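You operate a simulated robot arm through the tools that you are given. There is no shell and no other tool. Be economical: measure what you need, move in short steps, check, and stop when the job is done.

You run a simulated two-armed robot. Do the job below in one go: nothing can be reset, and whatever is moved stays where it is left.

## Task
Blow out whichever mould has bubbles, then cover both with the card box.
Fine: hot-air pen in its stand and switched off; carry the long box in both hands.

It is judged by the outcome, as a careful person would: the job done as asked, and still so three seconds after it is handed in. It fails if anything else is knocked over, pushed out of place, dropped, spilled or broken. Lids that push on must go on centred and level and be pressed home; caps that screw on are set level and turned clockwise until they are tight.

## Robot
Two 7-joint arms with two-finger parallel grippers on one trunk, on a base that drives. Base frame: it is fixed to the floor where the robot stands at the start and does not move with it; the origin is under the middle of the robot, x ahead of it, y to its left, z up; the surface under the hand at the start is at about z = 0.74. Readings come in m, rad, newtons and seconds.
The left shoulder is at the start at [0.183, 0.171, 1.081], the right one opposite. Places, roughly: hot-air pen stand [0.8, -0.1, 0.8]; hot-air switch [0.7, -0.1, 0.8]; round mould with amber band (9x9x3 cm) [0.6, -0.4, 0.8]; round mould with blue band (9x9x3 cm) [0.6, -0.2, 0.8]; top of the white casting mat [0.7, -0.3, 0.7]. Payload 4.4 kg a hand.
The tool frame of a hand sits at the grasp point between the pads (the TCP): z along the fingers, y along the line on which they close. The tips reach 0.023 m beyond it. The gripper opens to 0.094 m. The fingers are 0.038 m wide and 0.01 m thick; the gripper's body (0.054 by 0.096 m) begins 0.039 m behind the TCP.
Orientation is told as [roll, pitch, yaw] about the base's x, y, z axes, in that order, counted from this pose: with the fingers straight down and closing along the base's y, the tool's x points along the base's -x, its y along +y and its z along -z.

## Interface
- The arms move only by the tool arm_command. It takes "left_moves", "right_moves" or both (then of equal length, played together; a hand with none holds still); each is a list of rows, each a list of 7 numbers: the shift along the tool's x, y, z in m, then the turn, a rotation vector about the tool's x, y, z in rad, then the finger opening in m, from 0 to 0.094. In form: [[tx, ty, tz, rx, ry, rz, hand], ...]. A call has 1 to 20 rows; each row shifts and turns the commanded pose from where the row before left it, along the tool's axes as they then stand. Each row takes 0.2 s and may step no farther than 0.05 m and 0.15 rad from the row before; otherwise, or with a gripper value out of range, the whole call is refused. A pose out of reach is approached as far as the arm can. The call stops where the force on the tool passes 40 N (or 10 N more than at its start, if that is more) or the arm is blocked; 0.2 s more then pass. Each finger travels about 0.072 m/s and halts on what it meets, pressing with about 35 N; the grip force reading is that of the motor and also rises with nothing between the fingers. The clock runs only during rows and for 0.2 s after the last one: add rows that do not move to give the fingers time. It gives the time, the measured TCP pose, the force on the tool (base axes), the opening and the grip force at its end, in the units of the frame above (readings bear some noise), with the torque about the TCP (base axes, N m) and any sound that the robot's microphone picked up.
- Cameras (640 x 400 px; columns grow to the right, rows downward): "scene" is now at [0.3157, -0.0498, 1.1959]; the picture's right is [-0.45, -0.89, 0.00], its down [-0.57, 0.29, -0.77] and it looks along [0.69, -0.35, -0.64] (base axes); focal length 214 px, centre (320, 200). "left" rides on the left gripper at [0.086, -0.016, -0.075] in its tool frame; the picture's right is [0.18, 0.98, 0.00], its down [-0.58, 0.11, -0.81] and it looks along [-0.79, 0.15, 0.59] (tool axes); focal length 243 px, centre (320, 200). "right" rides on the right gripper at [0.086, 0.016, -0.075] in its tool frame; the picture's right is [-0.18, 0.98, 0.00], its down [-0.58, -0.11, -0.81] and it looks along [-0.79, -0.15, 0.59] (tool axes); focal length 243 px, centre (320, 200). There is no depth. A picture from a camera that has moved, and an enlarged one, comes with that camera's place and axes in the base frame and with its lens. The place of the scene camera against the robot may be out by one fixed shift of up to 0.025 m in any direction.
- snapshot(camera): a new picture of that camera. No time passes.
- slide_trunk(by): slides the trunk up (or, below 0, down) by that many m; the arms and the scene camera ride with it, the base frame stays. It gives what a move gives, with no picture.
- base_move(legs): drives the robot by 1 to 6 legs, each [ahead, left, turn to the left] in m, m and rad, along the robot's own axes; the way and the turn of a leg run together, so that a leg with both is an arc; at most 1.5 m and 3.142 rad a leg. The arms and the cameras ride along, it lands a little off, and it stops where it bumps. It gives what a move gives.
- head_to(pan, tilt): turns the head with the scene camera to pan (to the left, within 1.396 rad either way) and tilt (down, from -0.506 to 1.204), counted from straight ahead of the robot. It gives what a move gives.
- enlarge(camera, box): a new picture of the part [left, top, right, bottom] of that camera's present view, enlarged. No time passes.
- close_job(): hands the job in; it is judged then, once.

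Work in short steps. Places have to be worked out from the pictures, the camera data and where the tool is seen: move nearer, look again, correct. Check each grasp and each placing, and mend what went wrong. You have 120 turns and 92 pictures in all, those below and enlarged ones among them. Open the grippers and draw the arms clear of the work before you hand the job in, unless the task says otherwise; then end with one line.

The tools are called after "Emit:" by a JSON object that holds its "api" and its "payload". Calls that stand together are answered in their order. arm_command: Moves the arms, as the interface text tells. Its arguments: {"type":"object","properties":{"left_moves":{"type":"array","items":{"type":"array","items":{"type":"number"}}},"right_moves":{"type":"array","items":{"type":"array","items":{"type":"number"}}}},"required":[]} The other tools are called the same way: slide_trunk (by) slides the trunk up or down; base_move (legs) drives the base; head_to (pan, tilt) turns the head that bears the scene camera; snapshot (camera) takes a picture; enlarge (camera, box) takes an enlarged picture of a part of a camera's view; close_job () hands the job in.

At the start:

```text
time: 0.0
left_tcp_pos: [0.6354, 0.0726, 1.1498]
left_orientation: [-0.001, -0.001, 0.002]
left_ft_force: [0.4, -0.9, 1.0]
left_wrist_torque: [-0.01, 0.02, 0.03]
left_finger_gap: 0.094
left_grip_force: 0.0
right_tcp_pos: [0.3873, -0.3463, 1.1326]
right_orientation: [0.001, 0.0, 0.0]
right_ft_force: [0.9, -0.1, 0.1]
right_wrist_torque: [-0.01, 0.01, -0.04]
right_finger_gap: 0.094
right_grip_force: 0.0
trunk travel left (down, up): [-0.1, 0.288]
robot x, y, heading: [-0.0014, 0.0, -0.006]
head pan, tilt: [-0.473, 0.688]
```

scene: 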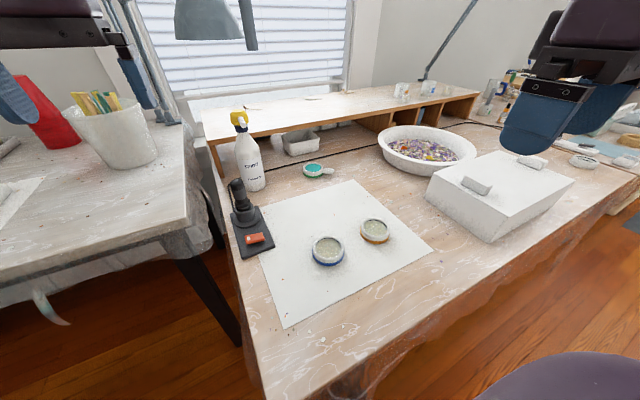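
right: 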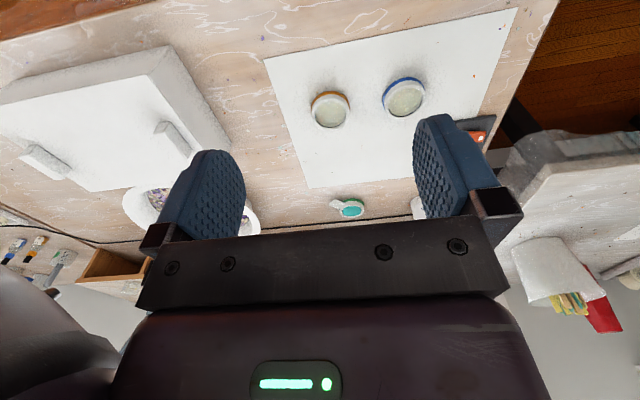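
left: 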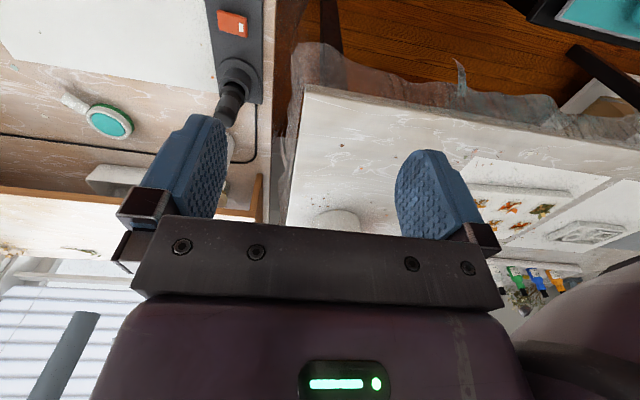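

I'll look closely at the moulds, the pen stand and the box first.

Emit:
{"api": "enlarge", "payload": {"camera": "scene", "box": [290, 200, 410, 275]}}

Emit:
{"api": "enlarge", "payload": {"camera": "scene", "box": [200, 160, 300, 260]}}

Emit:
{"api": "enlarge", "payload": {"camera": "scene", "box": [400, 120, 600, 260]}}

```text
5.33 times, centred on (350, 238) of scene
camera zoom: at [0.3157, -0.0498, 1.1959], right [-0.45, -0.89, 0.0], down [-0.57, 0.29, -0.77], along [0.69, -0.35, -0.64], focal length 1144 px, centre (160, 0)
```

zoom: 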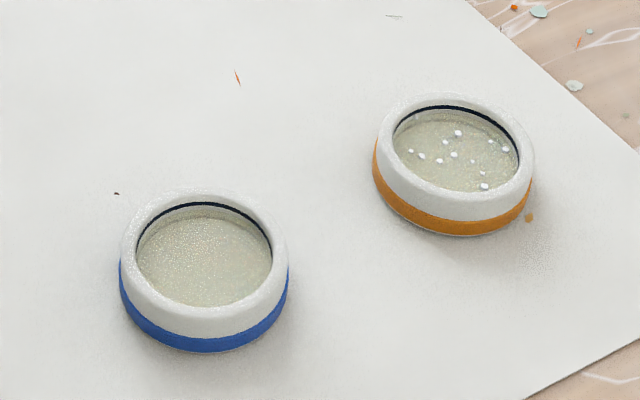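

```text
4.00 times, centred on (250, 210) of scene
camera zoom: at [0.3157, -0.0498, 1.1959], right [-0.45, -0.89, 0.0], down [-0.57, 0.29, -0.77], along [0.69, -0.35, -0.64], focal length 858 px, centre (600, 160)
```

zoom: 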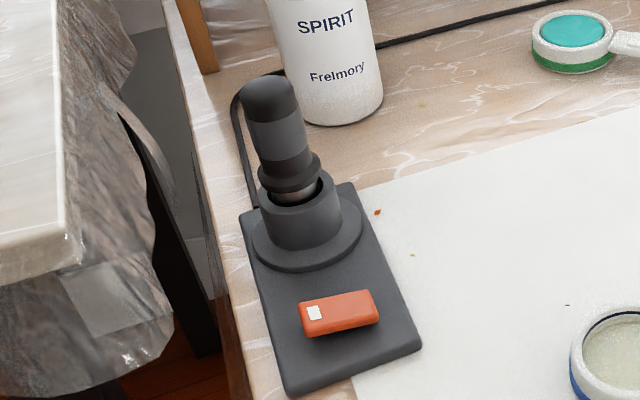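

```text
2.86 times, centred on (500, 190) of scene
camera zoom: at [0.3157, -0.0498, 1.1959], right [-0.45, -0.89, 0.0], down [-0.57, 0.29, -0.77], along [0.69, -0.35, -0.64], focal length 613 px, centre (-194, 229)
```

zoom: 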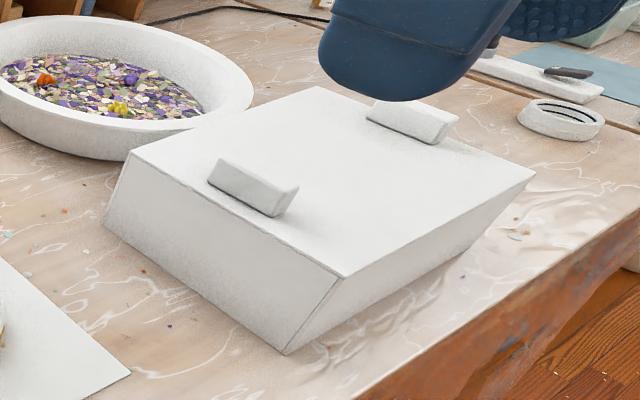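

Amber has the bubbles, blue is clear. From the scene view I put the pen near (0.79, -0.07), standing upright with its top at about z 0.89. I'll move the left hand aside and bring the right one towards the pen for a closer look.

Emit:
{"api": "arm_command", "payload": {"right_moves": [[-0.0273, 0.0276, 0.013, 0, 0, 0, 0.094], [-0.0273, 0.0276, 0.013, 0, 0, 0, 0.094], [-0.0273, 0.0276, 0.013, 0, 0, 0, 0.094], [-0.0273, 0.0276, 0.013, 0, 0, 0, 0.094], [-0.0273, 0.0276, 0.013, 0, 0, 0, 0.094], [-0.0273, 0.0276, 0.013, 0, 0, 0, 0.094], [-0.0273, 0.0276, 0.013, 0, 0, 0, 0.094], [-0.0273, 0.0276, 0.013, 0, 0, 0, 0.094], [-0.0273, 0.0276, 0.013, 0, 0, 0, 0.094], [-0.0273, 0.0276, 0.013, 0, 0, 0, 0.094]], "left_moves": [[0, 0.025, 0, 0, 0, 0, 0.06], [0, 0.025, 0, 0, 0, 0, 0.03], [0, 0.025, 0, 0, 0, 0, 0.0], [0, 0.025, 0, 0, 0, 0, 0], [0, 0.025, 0, 0, 0, 0, 0], [0, 0.025, 0, 0, 0, 0, 0], [0, 0, 0, 0, 0, 0, 0], [0, 0, 0, 0, 0, 0, 0], [0, 0, 0, 0, 0, 0, 0], [0, 0, 0, 0, 0, 0, 0]]}}

Emit:
{"api": "snapshot", "payload": {"camera": "right"}}

Emit:
{"api": "snapshot", "payload": {"camera": "scene"}}

```text
time: 2.2
left_tcp_pos: [0.6355, 0.223, 1.1509]
left_orientation: [0.0, 0.0, 0.002]
left_ft_force: [0.7, 0.2, 0.1]
left_wrist_torque: [0.01, -0.03, -0.01]
left_finger_gap: 0.0
left_grip_force: 35.2
right_tcp_pos: [0.6064, -0.1273, 1.0311]
right_orientation: [0.0, -0.002, 0.0]
right_ft_force: [-0.7, 1.3, 0.4]
right_wrist_torque: [-0.01, -0.02, -0.02]
right_finger_gap: 0.0941
right_grip_force: 0.0
right hand out of reach, approached as far as the arm can: row 9, 10
trunk travel left (down, up): [-0.1, 0.288]
robot x, y, heading: [-0.0028, 0.003, 0.005]
head pan, tilt: [-0.473, 0.688]
```

```text
85 pictures are left
camera right: at [0.5188, -0.1122, 1.105], right [0.18, 0.98, 0.0], down [0.58, -0.11, 0.81], along [0.79, -0.15, -0.59], focal length 243 px, centre (320, 200)
```

right: 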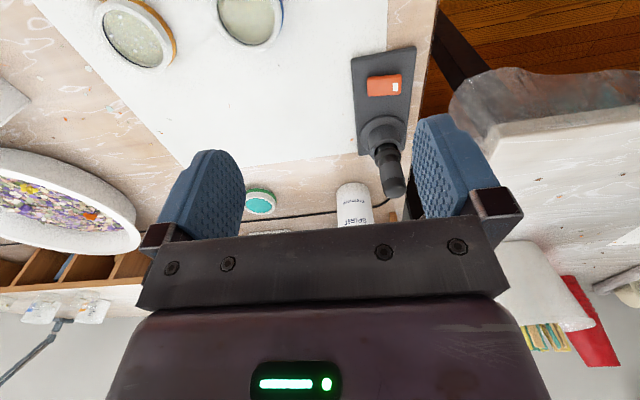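

```text
84 pictures are left
camera scene: at [0.3146, -0.0493, 1.1965], right [-0.45, -0.89, 0.0], down [-0.56, 0.29, -0.77], along [0.69, -0.35, -0.63], focal length 214 px, centre (320, 200)
```

scene: 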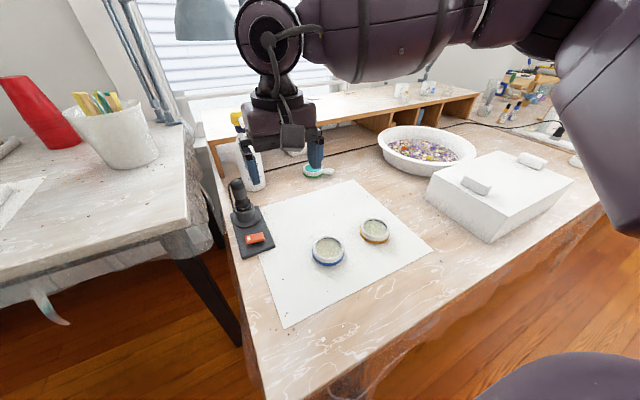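

The right hand ran out of reach near the robot's centre line. I'll drive the base left so the pen lies to its right.

Emit:
{"api": "base_move", "payload": {"legs": [[0, 0.17, 0]]}}

```text
time: 4.3
left_tcp_pos: [0.6356, 0.3936, 1.1516]
left_orientation: [-0.001, 0.0, 0.002]
left_ft_force: [0.4, 0.1, 0.3]
left_wrist_torque: [-0.05, 0.01, -0.01]
left_finger_gap: 0.0002
left_grip_force: 35.4
right_tcp_pos: [0.6071, 0.0429, 1.0289]
right_orientation: [0.001, -0.001, 0.003]
right_ft_force: [0.4, -0.2, 0.8]
right_wrist_torque: [0.0, -0.01, 0.0]
right_finger_gap: 0.0939
right_grip_force: 0.0
trunk travel left (down, up): [-0.1, 0.288]
robot x, y, heading: [-0.0011, 0.1712, 0.002]
head pan, tilt: [-0.473, 0.688]
```

The base is now at y 0.171. I'll move the right hand to about (0.66, -0.062, 1.0) and look.

Emit:
{"api": "arm_command", "payload": {"right_moves": [[-0.0132, -0.0262, 0.0075, 0, 0, 0, 0.094], [-0.0132, -0.0262, 0.0075, 0, 0, 0, 0.094], [-0.0132, -0.0262, 0.0075, 0, 0, 0, 0.094], [-0.0132, -0.0262, 0.0075, 0, 0, 0, 0.094]]}}

Emit:
{"api": "snapshot", "payload": {"camera": "right"}}

```text
time: 5.3
left_tcp_pos: [0.6366, 0.3939, 1.1499]
left_orientation: [0.002, 0.001, 0.004]
left_ft_force: [-0.4, 0.1, 0.4]
left_wrist_torque: [-0.02, 0.04, 0.02]
left_finger_gap: 0.0
left_grip_force: 35.3
right_tcp_pos: [0.6598, -0.0621, 1.0006]
right_orientation: [0.0, 0.002, 0.002]
right_ft_force: [0.1, -1.6, -1.0]
right_wrist_torque: [0.02, -0.03, 0.01]
right_finger_gap: 0.094
right_grip_force: 0.1
trunk travel left (down, up): [-0.1, 0.288]
robot x, y, heading: [0.0004, 0.1707, -0.001]
head pan, tilt: [-0.473, 0.688]
```

```text
83 pictures are left
camera right: at [0.5725, -0.0466, 1.0737], right [0.18, 0.98, 0.0], down [0.58, -0.11, 0.81], along [0.79, -0.15, -0.59], focal length 243 px, centre (320, 200)
```

right: 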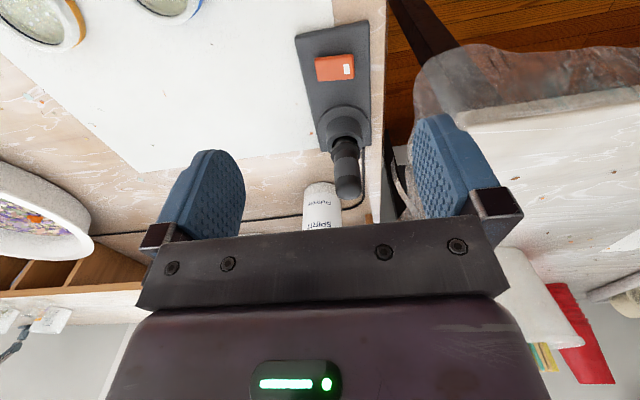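

The pen lies straight ahead at about x 0.81, y -0.052. I'll move closer, staying well above it, to triangulate.

Emit:
{"api": "arm_command", "payload": {"right_moves": [[-0.03, 0.003, 0.01, 0, 0, 0, 0.094], [-0.03, 0.003, 0.01, 0, 0, 0, 0.094], [-0.03, 0.003, 0.01, 0, 0, 0, 0.094]]}}

Emit:
{"api": "snapshot", "payload": {"camera": "right"}}

Emit:
{"api": "snapshot", "payload": {"camera": "scene"}}

```text
time: 6.1
left_tcp_pos: [0.6353, 0.3936, 1.1513]
left_orientation: [0.002, 0.001, 0.004]
left_ft_force: [-0.3, -0.8, -0.7]
left_wrist_torque: [-0.01, -0.03, 0.0]
left_finger_gap: 0.0001
left_grip_force: 35.0
right_tcp_pos: [0.7302, -0.0538, 0.9762]
right_orientation: [0.0, 0.001, 0.001]
right_ft_force: [0.1, -0.4, 0.3]
right_wrist_torque: [0.02, -0.01, 0.02]
right_finger_gap: 0.0938
right_grip_force: 0.1
right hand out of reach, approached as far as the arm can: row 3
trunk travel left (down, up): [-0.1, 0.288]
robot x, y, heading: [0.0003, 0.1707, -0.0]
head pan, tilt: [-0.473, 0.688]
```

```text
82 pictures are left
camera right: at [0.6432, -0.0381, 1.0502], right [0.18, 0.98, 0.0], down [0.58, -0.11, 0.81], along [0.79, -0.15, -0.59], focal length 243 px, centre (320, 200)
```

right: 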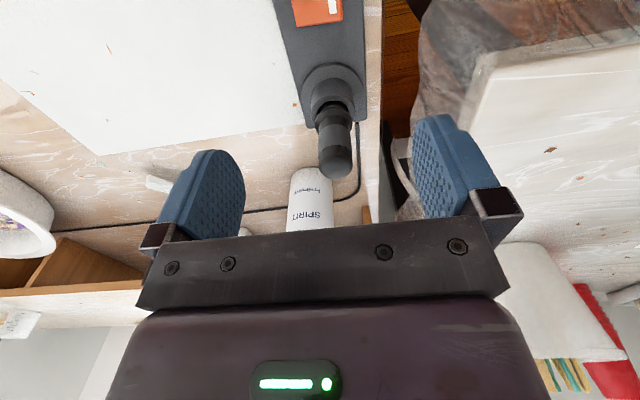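

```text
81 pictures are left
camera scene: at [0.3156, 0.1216, 1.196], right [-0.45, -0.89, 0.0], down [-0.57, 0.29, -0.77], along [0.69, -0.35, -0.64], focal length 214 px, centre (320, 200)
```

scene: 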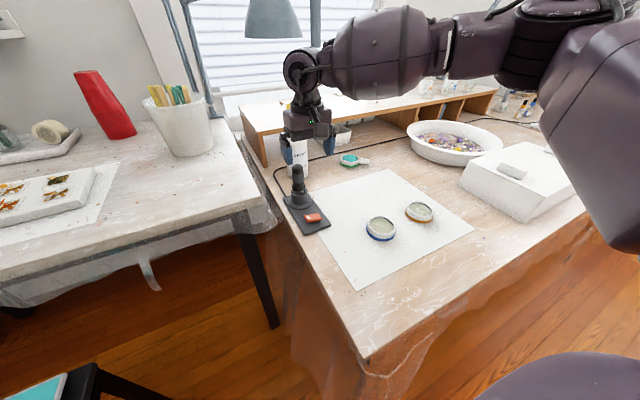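

Triangulation gives the pen's top at about (0.827, -0.055, 0.87), and the hand is at its reach limit. I'll drive the base forward 0.1 m.

Emit:
{"api": "base_move", "payload": {"legs": [[0.09, 0, 0]]}}

Emit:
{"api": "snapshot", "payload": {"camera": "right"}}

Emit:
{"api": "snapshot", "payload": {"camera": "scene"}}

```text
time: 7.2
left_tcp_pos: [0.7249, 0.3948, 1.1517]
left_orientation: [0.0, -0.001, 0.004]
left_ft_force: [0.2, -0.8, 0.0]
left_wrist_torque: [-0.02, -0.01, 0.0]
left_finger_gap: 0.0
left_grip_force: 35.2
right_tcp_pos: [0.82, -0.0531, 0.9759]
right_orientation: [0.0, 0.0, 0.005]
right_ft_force: [0.6, 0.4, 0.5]
right_wrist_torque: [-0.01, -0.02, -0.05]
right_finger_gap: 0.0939
right_grip_force: 0.0
trunk travel left (down, up): [-0.1, 0.288]
robot x, y, heading: [0.0909, 0.1714, 0.001]
head pan, tilt: [-0.473, 0.688]
```

```text
80 pictures are left
camera right: at [0.7325, -0.0377, 1.0505], right [0.18, 0.98, 0.0], down [0.58, -0.11, 0.81], along [0.79, -0.15, -0.59], focal length 243 px, centre (320, 200)
```

right: 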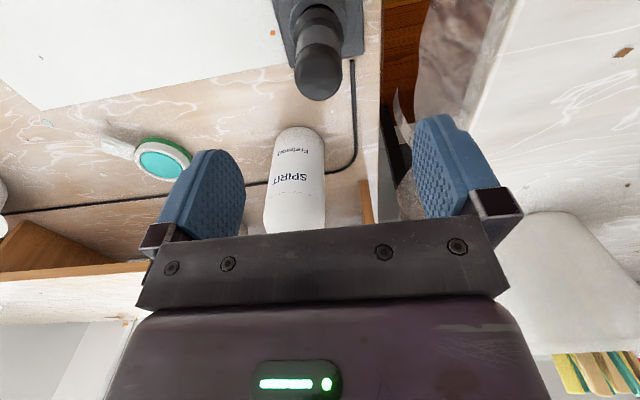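

```text
79 pictures are left
camera scene: at [0.4053, 0.1216, 1.1961], right [-0.45, -0.89, 0.0], down [-0.57, 0.29, -0.77], along [0.69, -0.35, -0.64], focal length 214 px, centre (320, 200)
```

scene: 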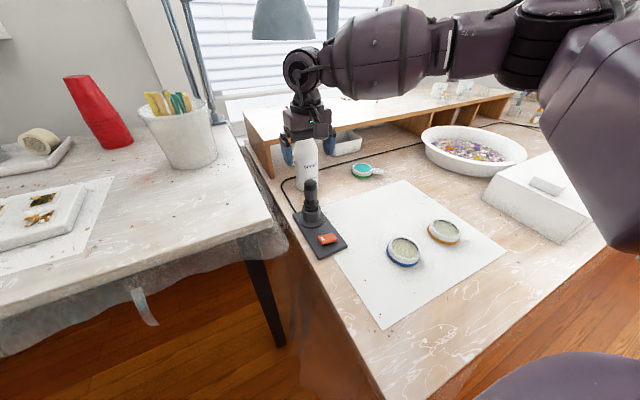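

The refined pen axis is (0.817, -0.055) with its top at about 0.878. I'll descend straight down over it with the fingers open to z about 0.855.

Emit:
{"api": "arm_command", "payload": {"right_moves": [[0.003, -0.002, 0.02, 0, 0, 0, 0.094], [0, 0, 0.02, 0, 0, 0, 0.094], [0, 0, 0.02, 0, 0, 0, 0.094], [0, 0, 0.02, 0, 0, 0, 0.094], [0, 0, 0.0, 0, 0, 0, 0.094]]}}

Emit:
{"api": "snapshot", "payload": {"camera": "right"}}

Emit:
{"api": "enlarge", "payload": {"camera": "scene", "box": [250, 90, 410, 270]}}

```text
time: 8.4
left_tcp_pos: [0.7233, 0.3942, 1.1506]
left_orientation: [0.0, 0.0, 0.004]
left_ft_force: [0.5, 0.5, 1.2]
left_wrist_torque: [-0.03, -0.01, -0.02]
left_finger_gap: 0.0
left_grip_force: 34.6
right_tcp_pos: [0.8169, -0.0629, 0.9193]
right_orientation: [-0.002, 0.0, 0.002]
right_ft_force: [0.0, -0.1, 0.0]
right_wrist_torque: [0.0, 0.01, 0.02]
right_finger_gap: 0.0942
right_grip_force: 0.0
right hand out of reach, approached as far as the arm can: row 3, 4
trunk travel left (down, up): [-0.1, 0.288]
robot x, y, heading: [0.0897, 0.1722, 0.003]
head pan, tilt: [-0.473, 0.688]
```

```text
78 pictures are left
camera right: at [0.7285, -0.0467, 0.9923], right [0.18, 0.98, 0.0], down [0.58, -0.11, 0.81], along [0.79, -0.15, -0.59], focal length 243 px, centre (320, 200)
```

right: 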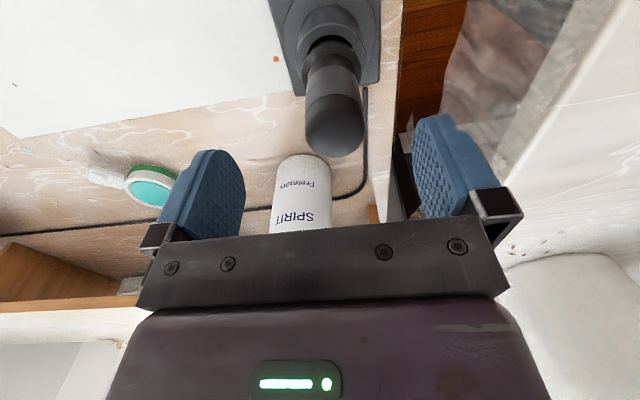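

```text
2.22 times, centred on (330, 180) of scene
camera zoom: at [0.405, 0.1216, 1.196], right [-0.45, -0.89, 0.0], down [-0.57, 0.29, -0.77], along [0.69, -0.35, -0.64], focal length 477 px, centre (298, 244)
```

zoom: 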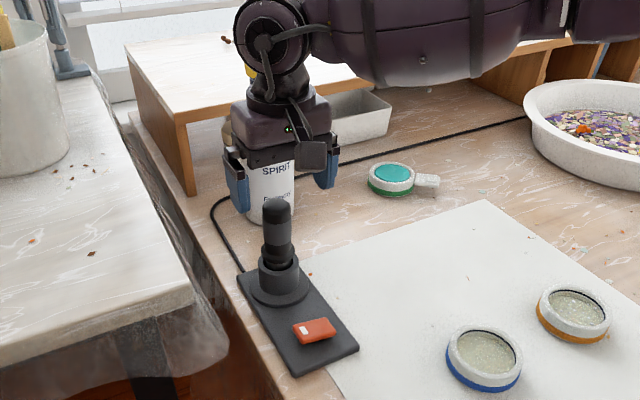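

The arm hits its reach limit at this azimuth, having drifted 8 mm in y. I'll raise the hand, shift the base farther left so the pen sits more to the right side, and try again.

Emit:
{"api": "arm_command", "payload": {"right_moves": [[0, 0, -0.03, 0, 0, 0, 0.094], [0, 0, -0.03, 0, 0, 0, 0.094]]}}

Emit:
{"api": "base_move", "payload": {"legs": [[0, 0.13, 0]]}}

Emit:
{"api": "arm_command", "payload": {"right_moves": [[0, -0.0305, 0, 0, 0, 0, 0.094], [0, -0.0305, 0, 0, 0, 0, 0.094], [0, -0.0305, 0, 0, 0, 0, 0.094], [0, -0.0305, 0, 0, 0, 0, 0.094], [0, 0, 0.02, 0, 0, 0, 0.094], [0, 0, 0.02, 0, 0, 0, 0.094], [0, 0, 0, 0, 0, 0, 0.094]]}}

```text
time: 9.0
left_tcp_pos: [0.7237, 0.3958, 1.1515]
left_orientation: [0.0, 0.0, 0.004]
left_ft_force: [0.4, -0.7, 0.3]
left_wrist_torque: [-0.03, 0.02, 0.0]
left_finger_gap: 0.0
left_grip_force: 34.3
right_tcp_pos: [0.8147, -0.0626, 0.9789]
right_orientation: [0.002, 0.0, 0.003]
right_ft_force: [0.1, 0.3, -0.5]
right_wrist_torque: [-0.04, -0.02, -0.04]
right_finger_gap: 0.0939
right_grip_force: 0.0
trunk travel left (down, up): [-0.1, 0.288]
robot x, y, heading: [0.0885, 0.1734, 0.007]
head pan, tilt: [-0.473, 0.688]
```

```text
time: 10.6
left_tcp_pos: [0.7245, 0.4859, 1.151]
left_orientation: [0.001, 0.002, 0.005]
left_ft_force: [-0.2, 0.2, 0.3]
left_wrist_torque: [0.04, 0.03, -0.01]
left_finger_gap: 0.0
left_grip_force: 35.5
right_tcp_pos: [0.8152, 0.0293, 0.9782]
right_orientation: [0.003, 0.001, 0.002]
right_ft_force: [0.1, -0.1, 0.1]
right_wrist_torque: [0.02, -0.01, 0.02]
right_finger_gap: 0.0938
right_grip_force: 0.0
trunk travel left (down, up): [-0.1, 0.288]
robot x, y, heading: [0.0893, 0.2632, -0.001]
head pan, tilt: [-0.473, 0.688]
stopped in leg 1: the robot was blocked; the commanded pose is now the measured one
```

```text
time: 12.2
left_tcp_pos: [0.7236, 0.4873, 1.1518]
left_orientation: [0.001, 0.003, 0.002]
left_ft_force: [0.2, 0.6, -0.4]
left_wrist_torque: [0.01, 0.02, -0.01]
left_finger_gap: 0.0
left_grip_force: 35.3
right_tcp_pos: [0.8151, -0.0928, 0.9389]
right_orientation: [0.002, 0.0, 0.002]
right_ft_force: [-0.6, -0.2, -0.7]
right_wrist_torque: [-0.01, -0.01, 0.0]
right_finger_gap: 0.094
right_grip_force: 0.0
trunk travel left (down, up): [-0.1, 0.288]
robot x, y, heading: [0.0881, 0.2642, -0.002]
head pan, tilt: [-0.473, 0.688]
```

The base stopped early at y 0.264 against something. I'll look left and down to see what it met, and also check the right hand's view.

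Emit:
{"api": "head_to", "payload": {"pan": 0.9, "tilt": 0.9}}

Emit:
{"api": "snapshot", "payload": {"camera": "scene"}}

```text
time: 13.7
left_tcp_pos: [0.7245, 0.4879, 1.1513]
left_orientation: [0.0, 0.001, 0.003]
left_ft_force: [1.1, 0.1, 0.3]
left_wrist_torque: [0.01, 0.0, -0.01]
left_finger_gap: 0.0
left_grip_force: 34.5
right_tcp_pos: [0.8152, -0.0922, 0.9391]
right_orientation: [-0.001, 0.001, 0.004]
right_ft_force: [0.1, -0.1, 1.0]
right_wrist_torque: [0.0, -0.01, 0.0]
right_finger_gap: 0.094
right_grip_force: 0.0
trunk travel left (down, up): [-0.1, 0.288]
robot x, y, heading: [0.0898, 0.2647, 0.005]
head pan, tilt: [0.901, 0.901]
```

```text
76 pictures are left
camera scene: at [0.375, 0.3127, 1.1788], right [0.78, -0.62, 0.0], down [-0.49, -0.61, -0.62], along [0.39, 0.49, -0.78], focal length 214 px, centre (320, 200)
```

scene: 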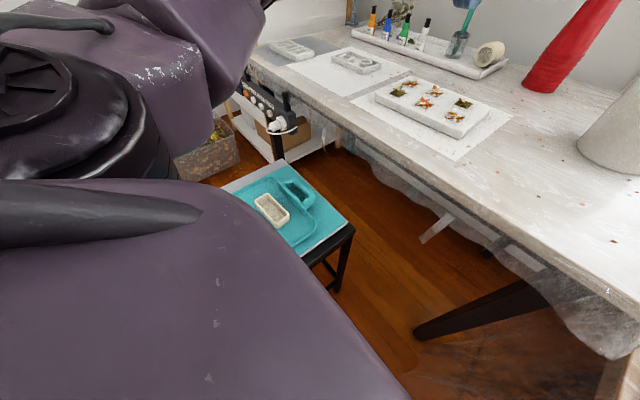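

A stool stands to the left; it looks undisturbed. I'll back off slightly, turn the head back, and bring the hand over the pen.

Emit:
{"api": "base_move", "payload": {"legs": [[0, -0.02, 0]]}}

Emit:
{"api": "head_to", "payload": {"pan": -0.473, "tilt": 0.688}}

Emit:
{"api": "arm_command", "payload": {"right_moves": [[0, 0.019, 0, 0, 0, 0, 0.094], [0, 0.019, 0, 0, 0, 0, 0.094], [0, 0.019, 0, 0, 0, 0, 0.094], [0, 0, 0.01, 0, 0, 0, 0.094], [0, 0, 0.01, 0, 0, 0, 0.094], [0, 0, 0, 0, 0, 0, 0.094]]}}

Emit:
{"api": "snapshot", "payload": {"camera": "right"}}

```text
time: 14.6
left_tcp_pos: [0.7234, 0.4673, 1.1515]
left_orientation: [0.001, 0.001, 0.004]
left_ft_force: [-1.2, -0.2, -0.9]
left_wrist_torque: [-0.01, 0.0, -0.02]
left_finger_gap: 0.0
left_grip_force: 35.4
right_tcp_pos: [0.8152, -0.1127, 0.9381]
right_orientation: [0.0, 0.001, 0.003]
right_ft_force: [0.2, 0.0, -0.9]
right_wrist_torque: [-0.01, -0.03, 0.01]
right_finger_gap: 0.0939
right_grip_force: 0.2
trunk travel left (down, up): [-0.1, 0.288]
robot x, y, heading: [0.085, 0.2423, 0.002]
head pan, tilt: [0.901, 0.901]
```

```text
time: 16.1
left_tcp_pos: [0.7233, 0.4681, 1.1494]
left_orientation: [-0.001, 0.003, 0.004]
left_ft_force: [0.7, 0.2, 0.9]
left_wrist_torque: [0.01, 0.03, -0.02]
left_finger_gap: 0.0004
left_grip_force: 34.9
right_tcp_pos: [0.8151, -0.1112, 0.9375]
right_orientation: [0.001, 0.0, 0.003]
right_ft_force: [0.2, -0.4, 0.4]
right_wrist_torque: [-0.01, -0.03, -0.02]
right_finger_gap: 0.0938
right_grip_force: 0.0
trunk travel left (down, up): [-0.1, 0.288]
robot x, y, heading: [0.0911, 0.2441, 0.0]
head pan, tilt: [-0.473, 0.688]
```

```text
time: 17.5
left_tcp_pos: [0.7234, 0.4683, 1.151]
left_orientation: [0.001, 0.002, 0.004]
left_ft_force: [0.1, -0.6, -0.1]
left_wrist_torque: [0.02, 0.03, -0.01]
left_finger_gap: 0.0001
left_grip_force: 35.4
right_tcp_pos: [0.8154, -0.0563, 0.9188]
right_orientation: [0.001, -0.001, 0.004]
right_ft_force: [-0.6, -0.1, 0.8]
right_wrist_torque: [-0.02, 0.04, 0.01]
right_finger_gap: 0.0938
right_grip_force: 0.1
trunk travel left (down, up): [-0.1, 0.288]
robot x, y, heading: [0.0887, 0.2463, -0.002]
head pan, tilt: [-0.473, 0.688]
```

```text
75 pictures are left
camera right: at [0.7278, -0.0394, 0.9929], right [0.18, 0.98, 0.0], down [0.58, -0.11, 0.81], along [0.79, -0.15, -0.59], focal length 243 px, centre (320, 200)
```

right: 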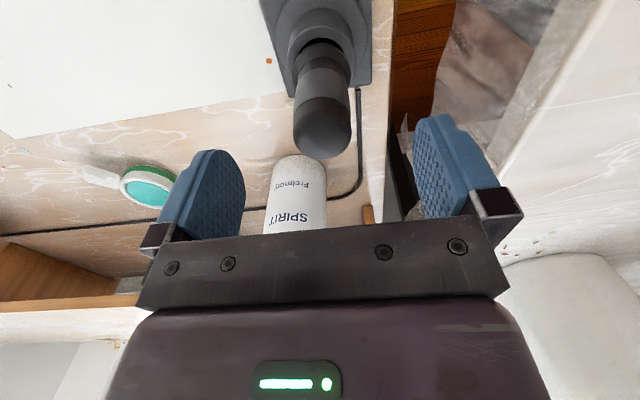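

The view confirms the pen at (0.815, -0.054), so the hand is centred. I'll descend to z about 0.855 and close.

Emit:
{"api": "arm_command", "payload": {"right_moves": [[0, 0.002, 0.016, 0, 0, 0, 0.094], [0, 0, 0.016, 0, 0, 0, 0.094], [0, 0, 0.016, 0, 0, 0, 0.094], [0, 0, 0.016, 0, 0, 0, 0.094], [0, 0, 0.0, 0, 0, 0, 0.094]]}}

Emit:
{"api": "snapshot", "payload": {"camera": "right"}}

```text
time: 18.7
left_tcp_pos: [0.7244, 0.4682, 1.1513]
left_orientation: [0.001, 0.001, 0.004]
left_ft_force: [0.1, 0.0, 0.6]
left_wrist_torque: [-0.04, 0.03, 0.01]
left_finger_gap: 0.0
left_grip_force: 35.2
right_tcp_pos: [0.814, -0.0526, 0.855]
right_orientation: [-0.001, -0.004, 0.004]
right_ft_force: [0.1, -0.8, -0.3]
right_wrist_torque: [0.0, 0.0, -0.03]
right_finger_gap: 0.094
right_grip_force: 0.0
trunk travel left (down, up): [-0.1, 0.288]
robot x, y, heading: [0.0876, 0.2456, -0.0]
head pan, tilt: [-0.473, 0.688]
```

```text
74 pictures are left
camera right: at [0.7279, -0.0373, 0.9284], right [0.18, 0.98, 0.0], down [0.58, -0.11, 0.81], along [0.79, -0.15, -0.59], focal length 243 px, centre (320, 200)
```

right: 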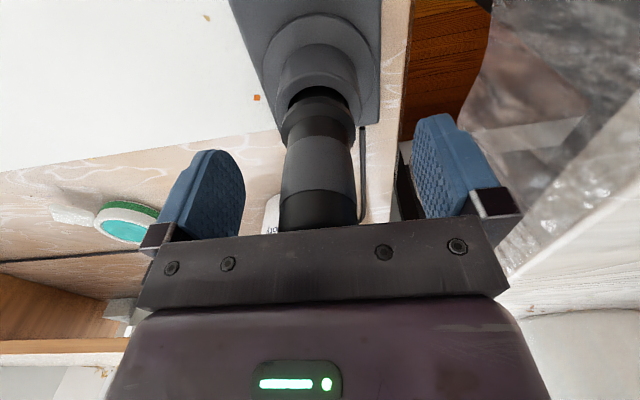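

The pen sits well between the fingers at this height. Before gripping it I'll look at the switch, so I'll go up and back with the hand.

Emit:
{"api": "arm_command", "payload": {"right_moves": [[0, 0, -0.02, 0, 0, 0, 0.094], [0, 0, -0.02, 0, 0, 0, 0.094], [0, 0, -0.02, 0, 0, 0, 0.094], [0.02, 0, -0.02, 0, 0, 0, 0.094], [0.04, 0, 0, 0, 0, 0, 0.06], [0.04, 0, 0, 0, 0, 0, 0.03], [0.04, 0, 0, 0, 0, 0, 0.0], [0.03, 0, 0, 0, 0, 0, 0.0], [0.0, 0, 0, 0, 0, 0, 0.0]]}}

Emit:
{"api": "enlarge", "payload": {"camera": "right", "box": [230, 0, 430, 125]}}

Emit:
{"api": "snapshot", "payload": {"camera": "scene"}}

```text
time: 20.7
left_tcp_pos: [0.7249, 0.4671, 1.1505]
left_orientation: [0.001, 0.002, 0.003]
left_ft_force: [-0.1, 1.2, -0.3]
left_wrist_torque: [0.0, -0.02, 0.01]
left_finger_gap: 0.0
left_grip_force: 34.8
right_tcp_pos: [0.6462, -0.0533, 0.9339]
right_orientation: [0.001, -0.001, 0.004]
right_ft_force: [-0.5, 0.2, -0.6]
right_wrist_torque: [0.02, 0.02, 0.02]
right_finger_gap: 0.0
right_grip_force: 34.7
trunk travel left (down, up): [-0.1, 0.288]
robot x, y, heading: [0.0881, 0.2456, -0.001]
head pan, tilt: [-0.473, 0.688]
```

```text
3.20 times, centred on (330, 62) of right
camera zoom: at [0.5579, -0.037, 1.008], right [0.18, 0.98, 0.0], down [0.58, -0.11, 0.81], along [0.79, -0.15, -0.59], focal length 776 px, centre (288, 640)
```

zoom: 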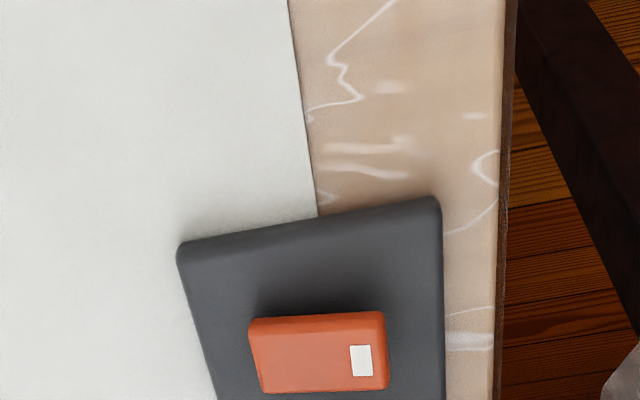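

```text
72 pictures are left
camera scene: at [0.4045, 0.195, 1.1958], right [-0.46, -0.89, 0.0], down [-0.57, 0.29, -0.77], along [0.69, -0.35, -0.63], focal length 214 px, centre (320, 200)
```

scene: 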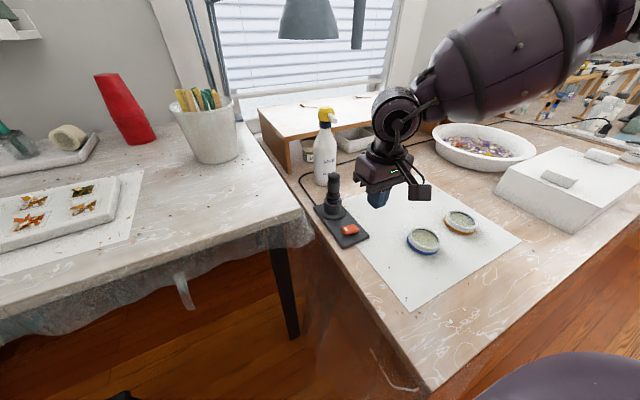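

I'll zoom in on the switch to read which way it is tilted.

Emit:
{"api": "enlarge", "payload": {"camera": "scene", "box": [330, 215, 370, 240]}}

Emit:
{"api": "enlarge", "payload": {"camera": "right", "box": [290, 85, 370, 135]}}

```text
16.00 times, centred on (350, 228) of scene
camera zoom: at [0.4045, 0.195, 1.1958], right [-0.46, -0.89, 0.0], down [-0.57, 0.29, -0.77], along [0.69, -0.35, -0.63], focal length 3432 px, centre (-160, -240)
```

zoom: 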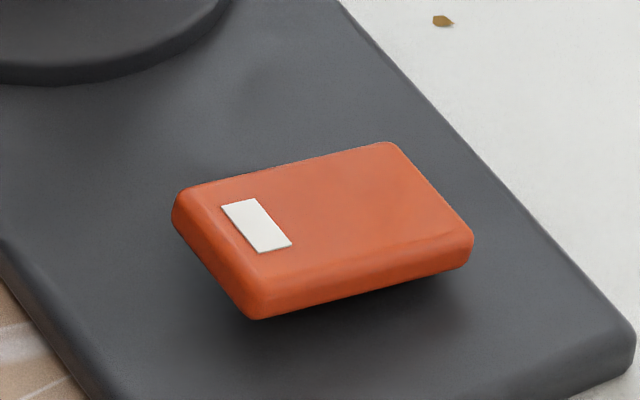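

```text
8.00 times, centred on (330, 110) of right
camera zoom: at [0.5579, -0.037, 1.008], right [0.18, 0.98, 0.0], down [0.58, -0.11, 0.81], along [0.79, -0.15, -0.59], focal length 1941 px, centre (240, 920)
```

zoom: 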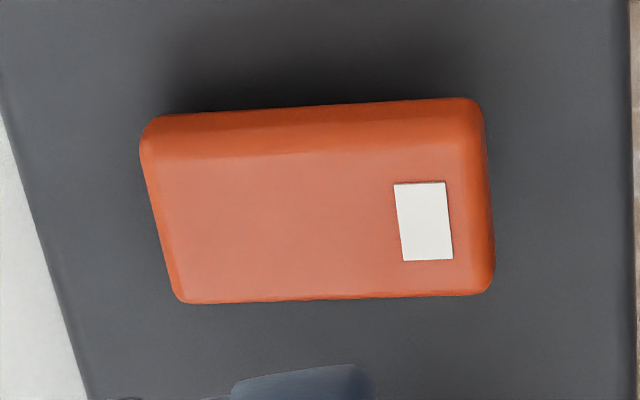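

The unmarked end (-y) is pressed down and the white-marked end is raised, so the pen is off. Pressing the marked end at about (0.717, -0.040) should turn it on. I'll move above it with closed fingers.

Emit:
{"api": "arm_command", "payload": {"right_moves": [[-0.036, 0.007, 0.01, 0, 0, 0, 0], [-0.035, 0.0065, 0.02, 0, 0, 0, 0], [0, 0, 0.025, 0, 0, 0, 0], [0, 0, 0.025, 0, 0, 0, 0], [0, 0, 0.025, 0, 0, 0, 0], [0, 0, 0, 0, 0, 0, 0]]}}

Emit:
{"api": "snapshot", "payload": {"camera": "right"}}

Emit:
{"api": "enlarge", "payload": {"camera": "scene", "box": [300, 160, 400, 260]}}

```text
time: 22.1
left_tcp_pos: [0.7243, 0.4672, 1.151]
left_orientation: [0.0, 0.0, 0.004]
left_ft_force: [-0.4, -0.3, -0.9]
left_wrist_torque: [0.04, -0.04, -0.02]
left_finger_gap: 0.0
left_grip_force: 34.6
right_tcp_pos: [0.7156, -0.0404, 0.83]
right_orientation: [-0.001, -0.002, 0.004]
right_ft_force: [-1.2, 0.0, 1.4]
right_wrist_torque: [-0.01, 0.01, 0.0]
right_finger_gap: 0.0
right_grip_force: 35.1
trunk travel left (down, up): [-0.1, 0.288]
robot x, y, heading: [0.0872, 0.2431, -0.001]
head pan, tilt: [-0.473, 0.688]
```

```text
69 pictures are left
camera right: at [0.6282, -0.0237, 0.9038], right [0.18, 0.98, 0.0], down [0.58, -0.11, 0.81], along [0.79, -0.15, -0.59], focal length 243 px, centre (320, 200)
```

right: 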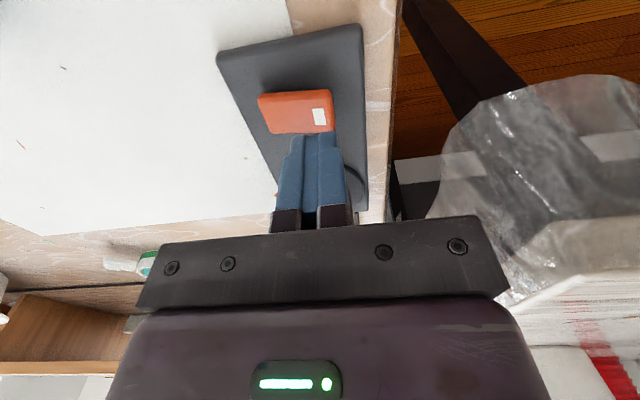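

```text
4.00 times, centred on (350, 210) of scene
camera zoom: at [0.4036, 0.1949, 1.1963], right [-0.46, -0.89, 0.0], down [-0.56, 0.29, -0.77], along [0.69, -0.35, -0.63], focal length 858 px, centre (200, 160)
```

zoom: 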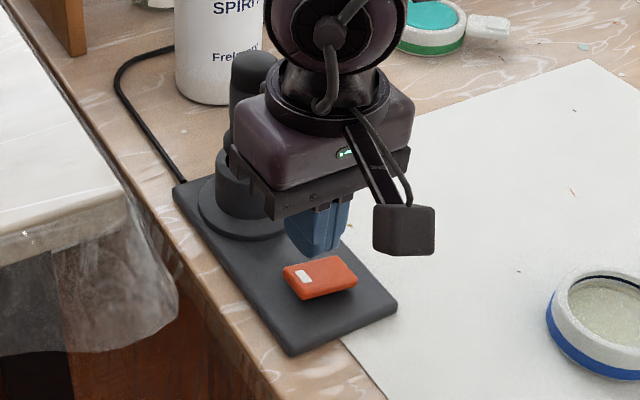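

The fingertips are over the marked half. I'll lower in small steps until it clicks.

Emit:
{"api": "arm_command", "payload": {"right_moves": [[0, 0, 0.015, 0, 0, 0, 0], [0, 0, 0.01, 0, 0, 0, 0], [0, 0, 0.005, 0, 0, 0, 0], [0, 0, 0.004, 0, 0, 0, 0], [0, 0, 0.004, 0, 0, 0, 0]]}}

Emit:
{"api": "enlarge", "payload": {"camera": "scene", "box": [320, 195, 380, 245]}}

```text
time: 23.3
left_tcp_pos: [0.7237, 0.4691, 1.1511]
left_orientation: [0.0, 0.002, 0.004]
left_ft_force: [0.7, 0.4, -0.7]
left_wrist_torque: [0.0, 0.01, -0.01]
left_finger_gap: 0.0002
left_grip_force: 34.4
right_tcp_pos: [0.7157, -0.0387, 0.7914]
right_orientation: [0.0, -0.002, 0.006]
right_ft_force: [0.0, 3.5, 2.9]
right_wrist_torque: [0.01, 0.03, -0.04]
right_finger_gap: 0.0
right_grip_force: 34.8
trunk travel left (down, up): [-0.1, 0.288]
robot x, y, heading: [0.0899, 0.2435, 0.001]
head pan, tilt: [-0.473, 0.688]
```

```text
8.00 times, centred on (350, 220) of scene
camera zoom: at [0.4038, 0.1953, 1.1962], right [-0.46, -0.89, 0.0], down [-0.56, 0.29, -0.77], along [0.69, -0.35, -0.63], focal length 1716 px, centre (80, 40)
```

zoom: 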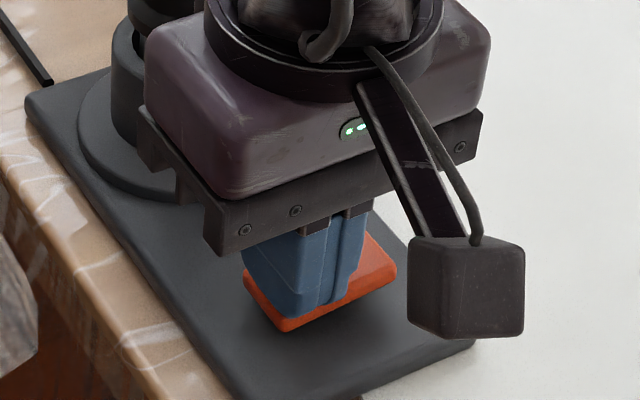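

Contact is just starting at about 3 N, so I'll press a little farther.

Emit:
{"api": "arm_command", "payload": {"right_moves": [[0, 0, 0.003, 0, 0, 0, 0], [0, 0, 0.003, 0, 0, 0, 0], [0, 0, 0.002, 0, 0, 0, 0]]}}

```text
time: 24.1
left_tcp_pos: [0.7211, 0.4681, 1.1547]
left_orientation: [0.002, -0.002, 0.002]
left_ft_force: [0.4, -0.1, 0.6]
left_wrist_torque: [-0.01, 0.01, -0.05]
left_finger_gap: 0.0
left_grip_force: 34.7
right_tcp_pos: [0.7169, -0.0387, 0.7899]
right_orientation: [0.001, -0.01, 0.002]
right_ft_force: [-10.4, -1.0, 35.8]
right_wrist_torque: [-0.37, 0.62, -0.11]
right_finger_gap: 0.0001
right_grip_force: 35.0
trunk travel left (down, up): [-0.1, 0.288]
robot x, y, heading: [0.0869, 0.2468, 0.001]
head pan, tilt: [-0.473, 0.688]
stopped in row 3 (right hand): the force on the tool passed its limit at 41 N (the readings are from after the stop); the commanded pose is now the measured one
```

It met a hard stop at 41 N. I'll lift off and check whether the rocker has flipped.

Emit:
{"api": "arm_command", "payload": {"right_moves": [[0, 0, -0.01, 0, 0, 0, 0], [0, 0, -0.03, 0, 0, 0, 0], [0, 0, -0.03, 0, 0, 0, 0], [0.0, 0, -0.04, 0, 0, 0, 0], [0, 0, 0, 0, 0, 0, 0]]}}

Emit:
{"api": "enlarge", "payload": {"camera": "scene", "box": [330, 215, 370, 240]}}

```text
time: 25.4
left_tcp_pos: [0.7252, 0.4674, 1.1496]
left_orientation: [0.0, 0.004, 0.003]
left_ft_force: [-0.2, 0.1, -1.4]
left_wrist_torque: [0.0, 0.04, -0.02]
left_finger_gap: 0.0
left_grip_force: 35.2
right_tcp_pos: [0.7172, -0.0406, 0.8952]
right_orientation: [0.0, -0.001, 0.003]
right_ft_force: [0.5, 0.8, -0.4]
right_wrist_torque: [-0.01, 0.01, 0.01]
right_finger_gap: 0.0002
right_grip_force: 34.9
trunk travel left (down, up): [-0.1, 0.288]
robot x, y, heading: [0.0882, 0.2446, 0.002]
head pan, tilt: [-0.473, 0.688]
```

```text
16.00 times, centred on (350, 228) of scene
camera zoom: at [0.4048, 0.1946, 1.1955], right [-0.46, -0.89, 0.0], down [-0.57, 0.29, -0.77], along [0.69, -0.35, -0.64], focal length 3432 px, centre (-160, -240)
```

zoom: 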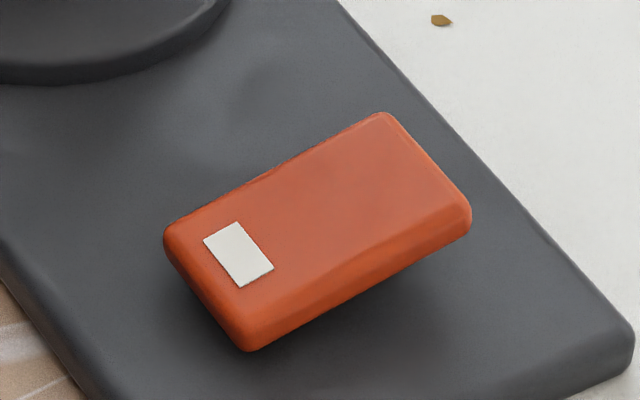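

The rocker flipped and the stand hasn't moved. Now I'll return to the pen with open fingers and descend around it.

Emit:
{"api": "arm_command", "payload": {"right_moves": [[0, 0, -0.03, 0, 0, 0, 0.03], [0, 0, -0.03, 0, 0, 0, 0.06], [0, 0, 0, 0, 0, 0, 0.094], [-0.03, -0.004, 0, 0, 0, 0, 0.094], [-0.03, -0.004, 0, 0, 0, 0, 0.094], [-0.037, -0.005, 0, 0, 0, 0, 0.094], [0, 0, 0.025, 0, 0, 0, 0.094], [0, 0, 0.025, 0, 0, 0, 0.094], [0, 0, 0.025, 0, 0, 0, 0.094], [0, 0, 0.02, 0, 0, 0, 0.094], [0, 0, 0, 0, 0, 0, 0.094]]}}

Emit:
{"api": "snapshot", "payload": {"camera": "right"}}

```text
time: 27.8
left_tcp_pos: [0.7244, 0.4682, 1.1511]
left_orientation: [0.0, 0.001, 0.004]
left_ft_force: [0.4, -0.2, -0.4]
left_wrist_torque: [-0.01, -0.01, 0.03]
left_finger_gap: 0.0001
left_grip_force: 35.2
right_tcp_pos: [0.8147, -0.0517, 0.8614]
right_orientation: [0.004, -0.006, 0.002]
right_ft_force: [-0.8, -0.6, 0.1]
right_wrist_torque: [0.01, -0.03, -0.02]
right_finger_gap: 0.0939
right_grip_force: 0.1
trunk travel left (down, up): [-0.1, 0.288]
robot x, y, heading: [0.0887, 0.245, 0.002]
head pan, tilt: [-0.473, 0.688]
```

```text
65 pictures are left
camera right: at [0.7264, -0.0362, 0.9346], right [0.18, 0.98, 0.0], down [0.58, -0.11, 0.81], along [0.8, -0.14, -0.59], focal length 243 px, centre (320, 200)
```

right: 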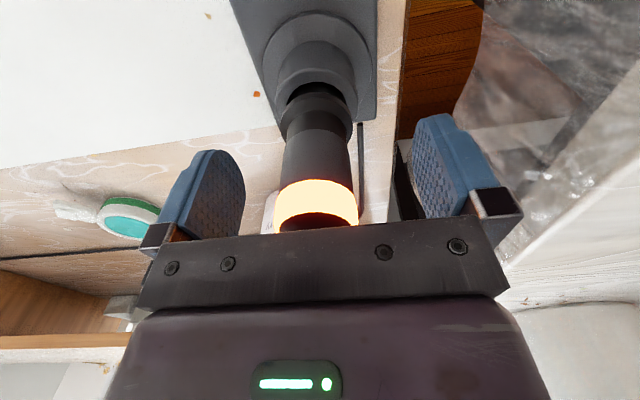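

The glowing ring shows the pen is on. I'll do a final centring and close the fingers on it.

Emit:
{"api": "arm_command", "payload": {"right_moves": [[0, -0.002, 0.004, 0, 0, 0, 0.094], [0, 0, 0, 0, 0, 0, 0.06], [0, 0, 0, 0, 0, 0, 0.03], [0, 0, 0, 0, 0, 0, 0.0], [0, 0, 0, 0, 0, 0, 0], [0, 0, 0, 0, 0, 0, 0]]}}

Emit:
{"api": "snapshot", "payload": {"camera": "right"}}

```text
time: 29.1
left_tcp_pos: [0.7241, 0.4675, 1.152]
left_orientation: [0.0, 0.0, 0.004]
left_ft_force: [0.1, -1.0, 0.3]
left_wrist_torque: [-0.02, 0.0, 0.02]
left_finger_gap: 0.0
left_grip_force: 35.1
right_tcp_pos: [0.8149, -0.0542, 0.8562]
right_orientation: [0.003, -0.006, 0.004]
right_ft_force: [1.5, -1.3, 0.7]
right_wrist_torque: [-0.1, -0.07, 0.01]
right_finger_gap: 0.033
right_grip_force: 34.9
trunk travel left (down, up): [-0.1, 0.288]
robot x, y, heading: [0.0892, 0.2474, 0.002]
head pan, tilt: [-0.473, 0.688]
```

```text
64 pictures are left
camera right: at [0.7266, -0.0383, 0.9303], right [0.18, 0.98, 0.0], down [0.58, -0.11, 0.81], along [0.8, -0.14, -0.59], focal length 243 px, centre (320, 200)
```

right: 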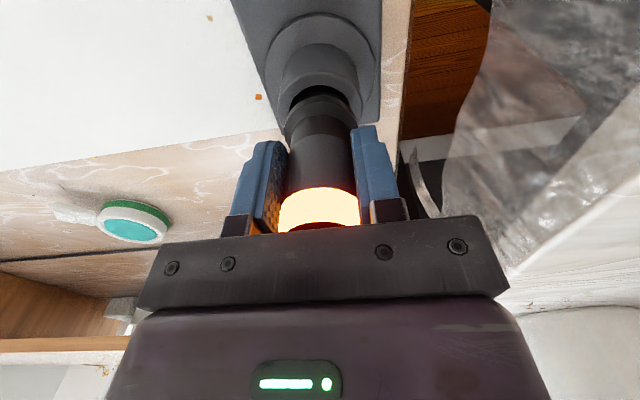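

Gripped at 33 mm. I'll lift it straight up 0.12 m and look.

Emit:
{"api": "arm_command", "payload": {"right_moves": [[0, 0, -0.015, 0, 0, 0, 0], [0, 0, -0.015, 0, 0, 0, 0], [0, 0, -0.015, 0, 0, 0, 0], [0, 0, -0.015, 0, 0, 0, 0], [0, 0, -0.02, 0, 0, 0, 0], [0, 0, -0.02, 0, 0, 0, 0], [0, 0, -0.02, 0, 0, 0, 0]]}}

Emit:
{"api": "snapshot", "payload": {"camera": "right"}}

Emit:
{"api": "snapshot", "payload": {"camera": "scene"}}

```text
time: 30.8
left_tcp_pos: [0.7235, 0.4666, 1.1514]
left_orientation: [0.0, 0.004, 0.004]
left_ft_force: [-0.3, -0.3, 0.6]
left_wrist_torque: [-0.01, -0.01, 0.0]
left_finger_gap: 0.0
left_grip_force: 35.4
right_tcp_pos: [0.8123, -0.054, 0.9787]
right_orientation: [0.0, -0.006, 0.003]
right_ft_force: [0.2, 0.1, -1.8]
right_wrist_torque: [0.01, 0.01, -0.02]
right_finger_gap: 0.0329
right_grip_force: 35.4
trunk travel left (down, up): [-0.1, 0.288]
robot x, y, heading: [0.0852, 0.2445, 0.0]
head pan, tilt: [-0.473, 0.688]
```

```text
63 pictures are left
camera right: at [0.725, -0.0383, 1.0513], right [0.18, 0.98, 0.0], down [0.58, -0.11, 0.81], along [0.8, -0.14, -0.59], focal length 243 px, centre (320, 200)
```

right: 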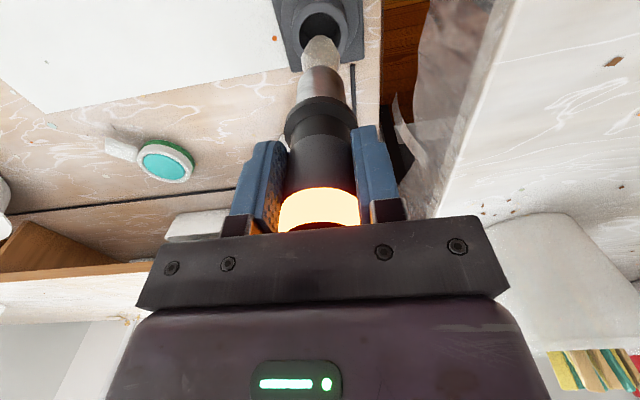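

```text
62 pictures are left
camera scene: at [0.4036, 0.1948, 1.1962], right [-0.46, -0.89, 0.0], down [-0.56, 0.29, -0.77], along [0.69, -0.35, -0.63], focal length 214 px, centre (320, 200)
```

scene: 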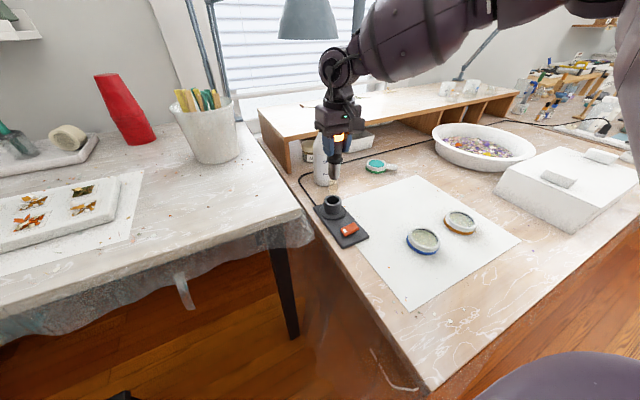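

The pen is out, with its nozzle about 0.115 m below the TCP. I'll carry it over the mat behind the moulds, so it doesn't blow on the blue one, then look.

Emit:
{"api": "arm_command", "payload": {"right_moves": [[0.01, -0.038, 0, 0, 0, 0, 0], [0.01, -0.038, 0, 0, 0, 0, 0], [0.01, -0.038, 0, 0, 0, 0, 0], [0, -0.038, 0, 0, 0, 0, 0], [0, -0.038, 0, 0, 0, 0, 0], [0, -0.038, 0, 0, 0, 0, 0], [0, -0.038, 0, 0, 0, 0, 0], [0, -0.038, 0, 0, 0, 0, 0], [0.03, 0, 0, 0, 0, 0, 0], [0.03, 0, 0, 0, 0, 0, 0], [0, 0, 0, 0, 0, 0, 0]]}}

Emit:
{"api": "snapshot", "payload": {"camera": "right"}}

Emit:
{"api": "snapshot", "payload": {"camera": "scene"}}

```text
time: 33.1
left_tcp_pos: [0.724, 0.4678, 1.15]
left_orientation: [0.0, 0.003, 0.003]
left_ft_force: [0.0, 0.1, -0.6]
left_wrist_torque: [0.02, 0.0, -0.02]
left_finger_gap: 0.0
left_grip_force: 35.4
right_tcp_pos: [0.724, -0.2936, 0.9744]
right_orientation: [-0.001, -0.003, 0.004]
right_ft_force: [0.0, -0.4, -1.4]
right_wrist_torque: [0.03, 0.02, 0.01]
right_finger_gap: 0.0329
right_grip_force: 34.8
right hand out of reach, approached as far as the arm can: row 7, 8
trunk travel left (down, up): [-0.1, 0.288]
robot x, y, heading: [0.0879, 0.2464, -0.002]
head pan, tilt: [-0.473, 0.688]
```

```text
61 pictures are left
camera right: at [0.6365, -0.2762, 1.0491], right [0.18, 0.98, 0.0], down [0.58, -0.11, 0.81], along [0.79, -0.14, -0.59], focal length 243 px, centre (320, 200)
```

right: 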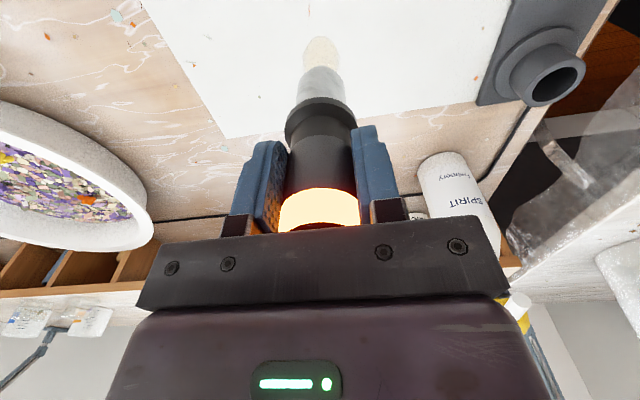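

```text
60 pictures are left
camera scene: at [0.4045, 0.195, 1.1957], right [-0.46, -0.89, 0.0], down [-0.57, 0.29, -0.77], along [0.69, -0.35, -0.63], focal length 214 px, centre (320, 200)
```

scene: 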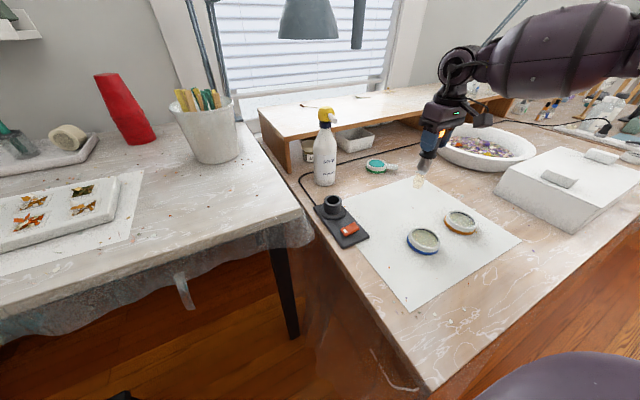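

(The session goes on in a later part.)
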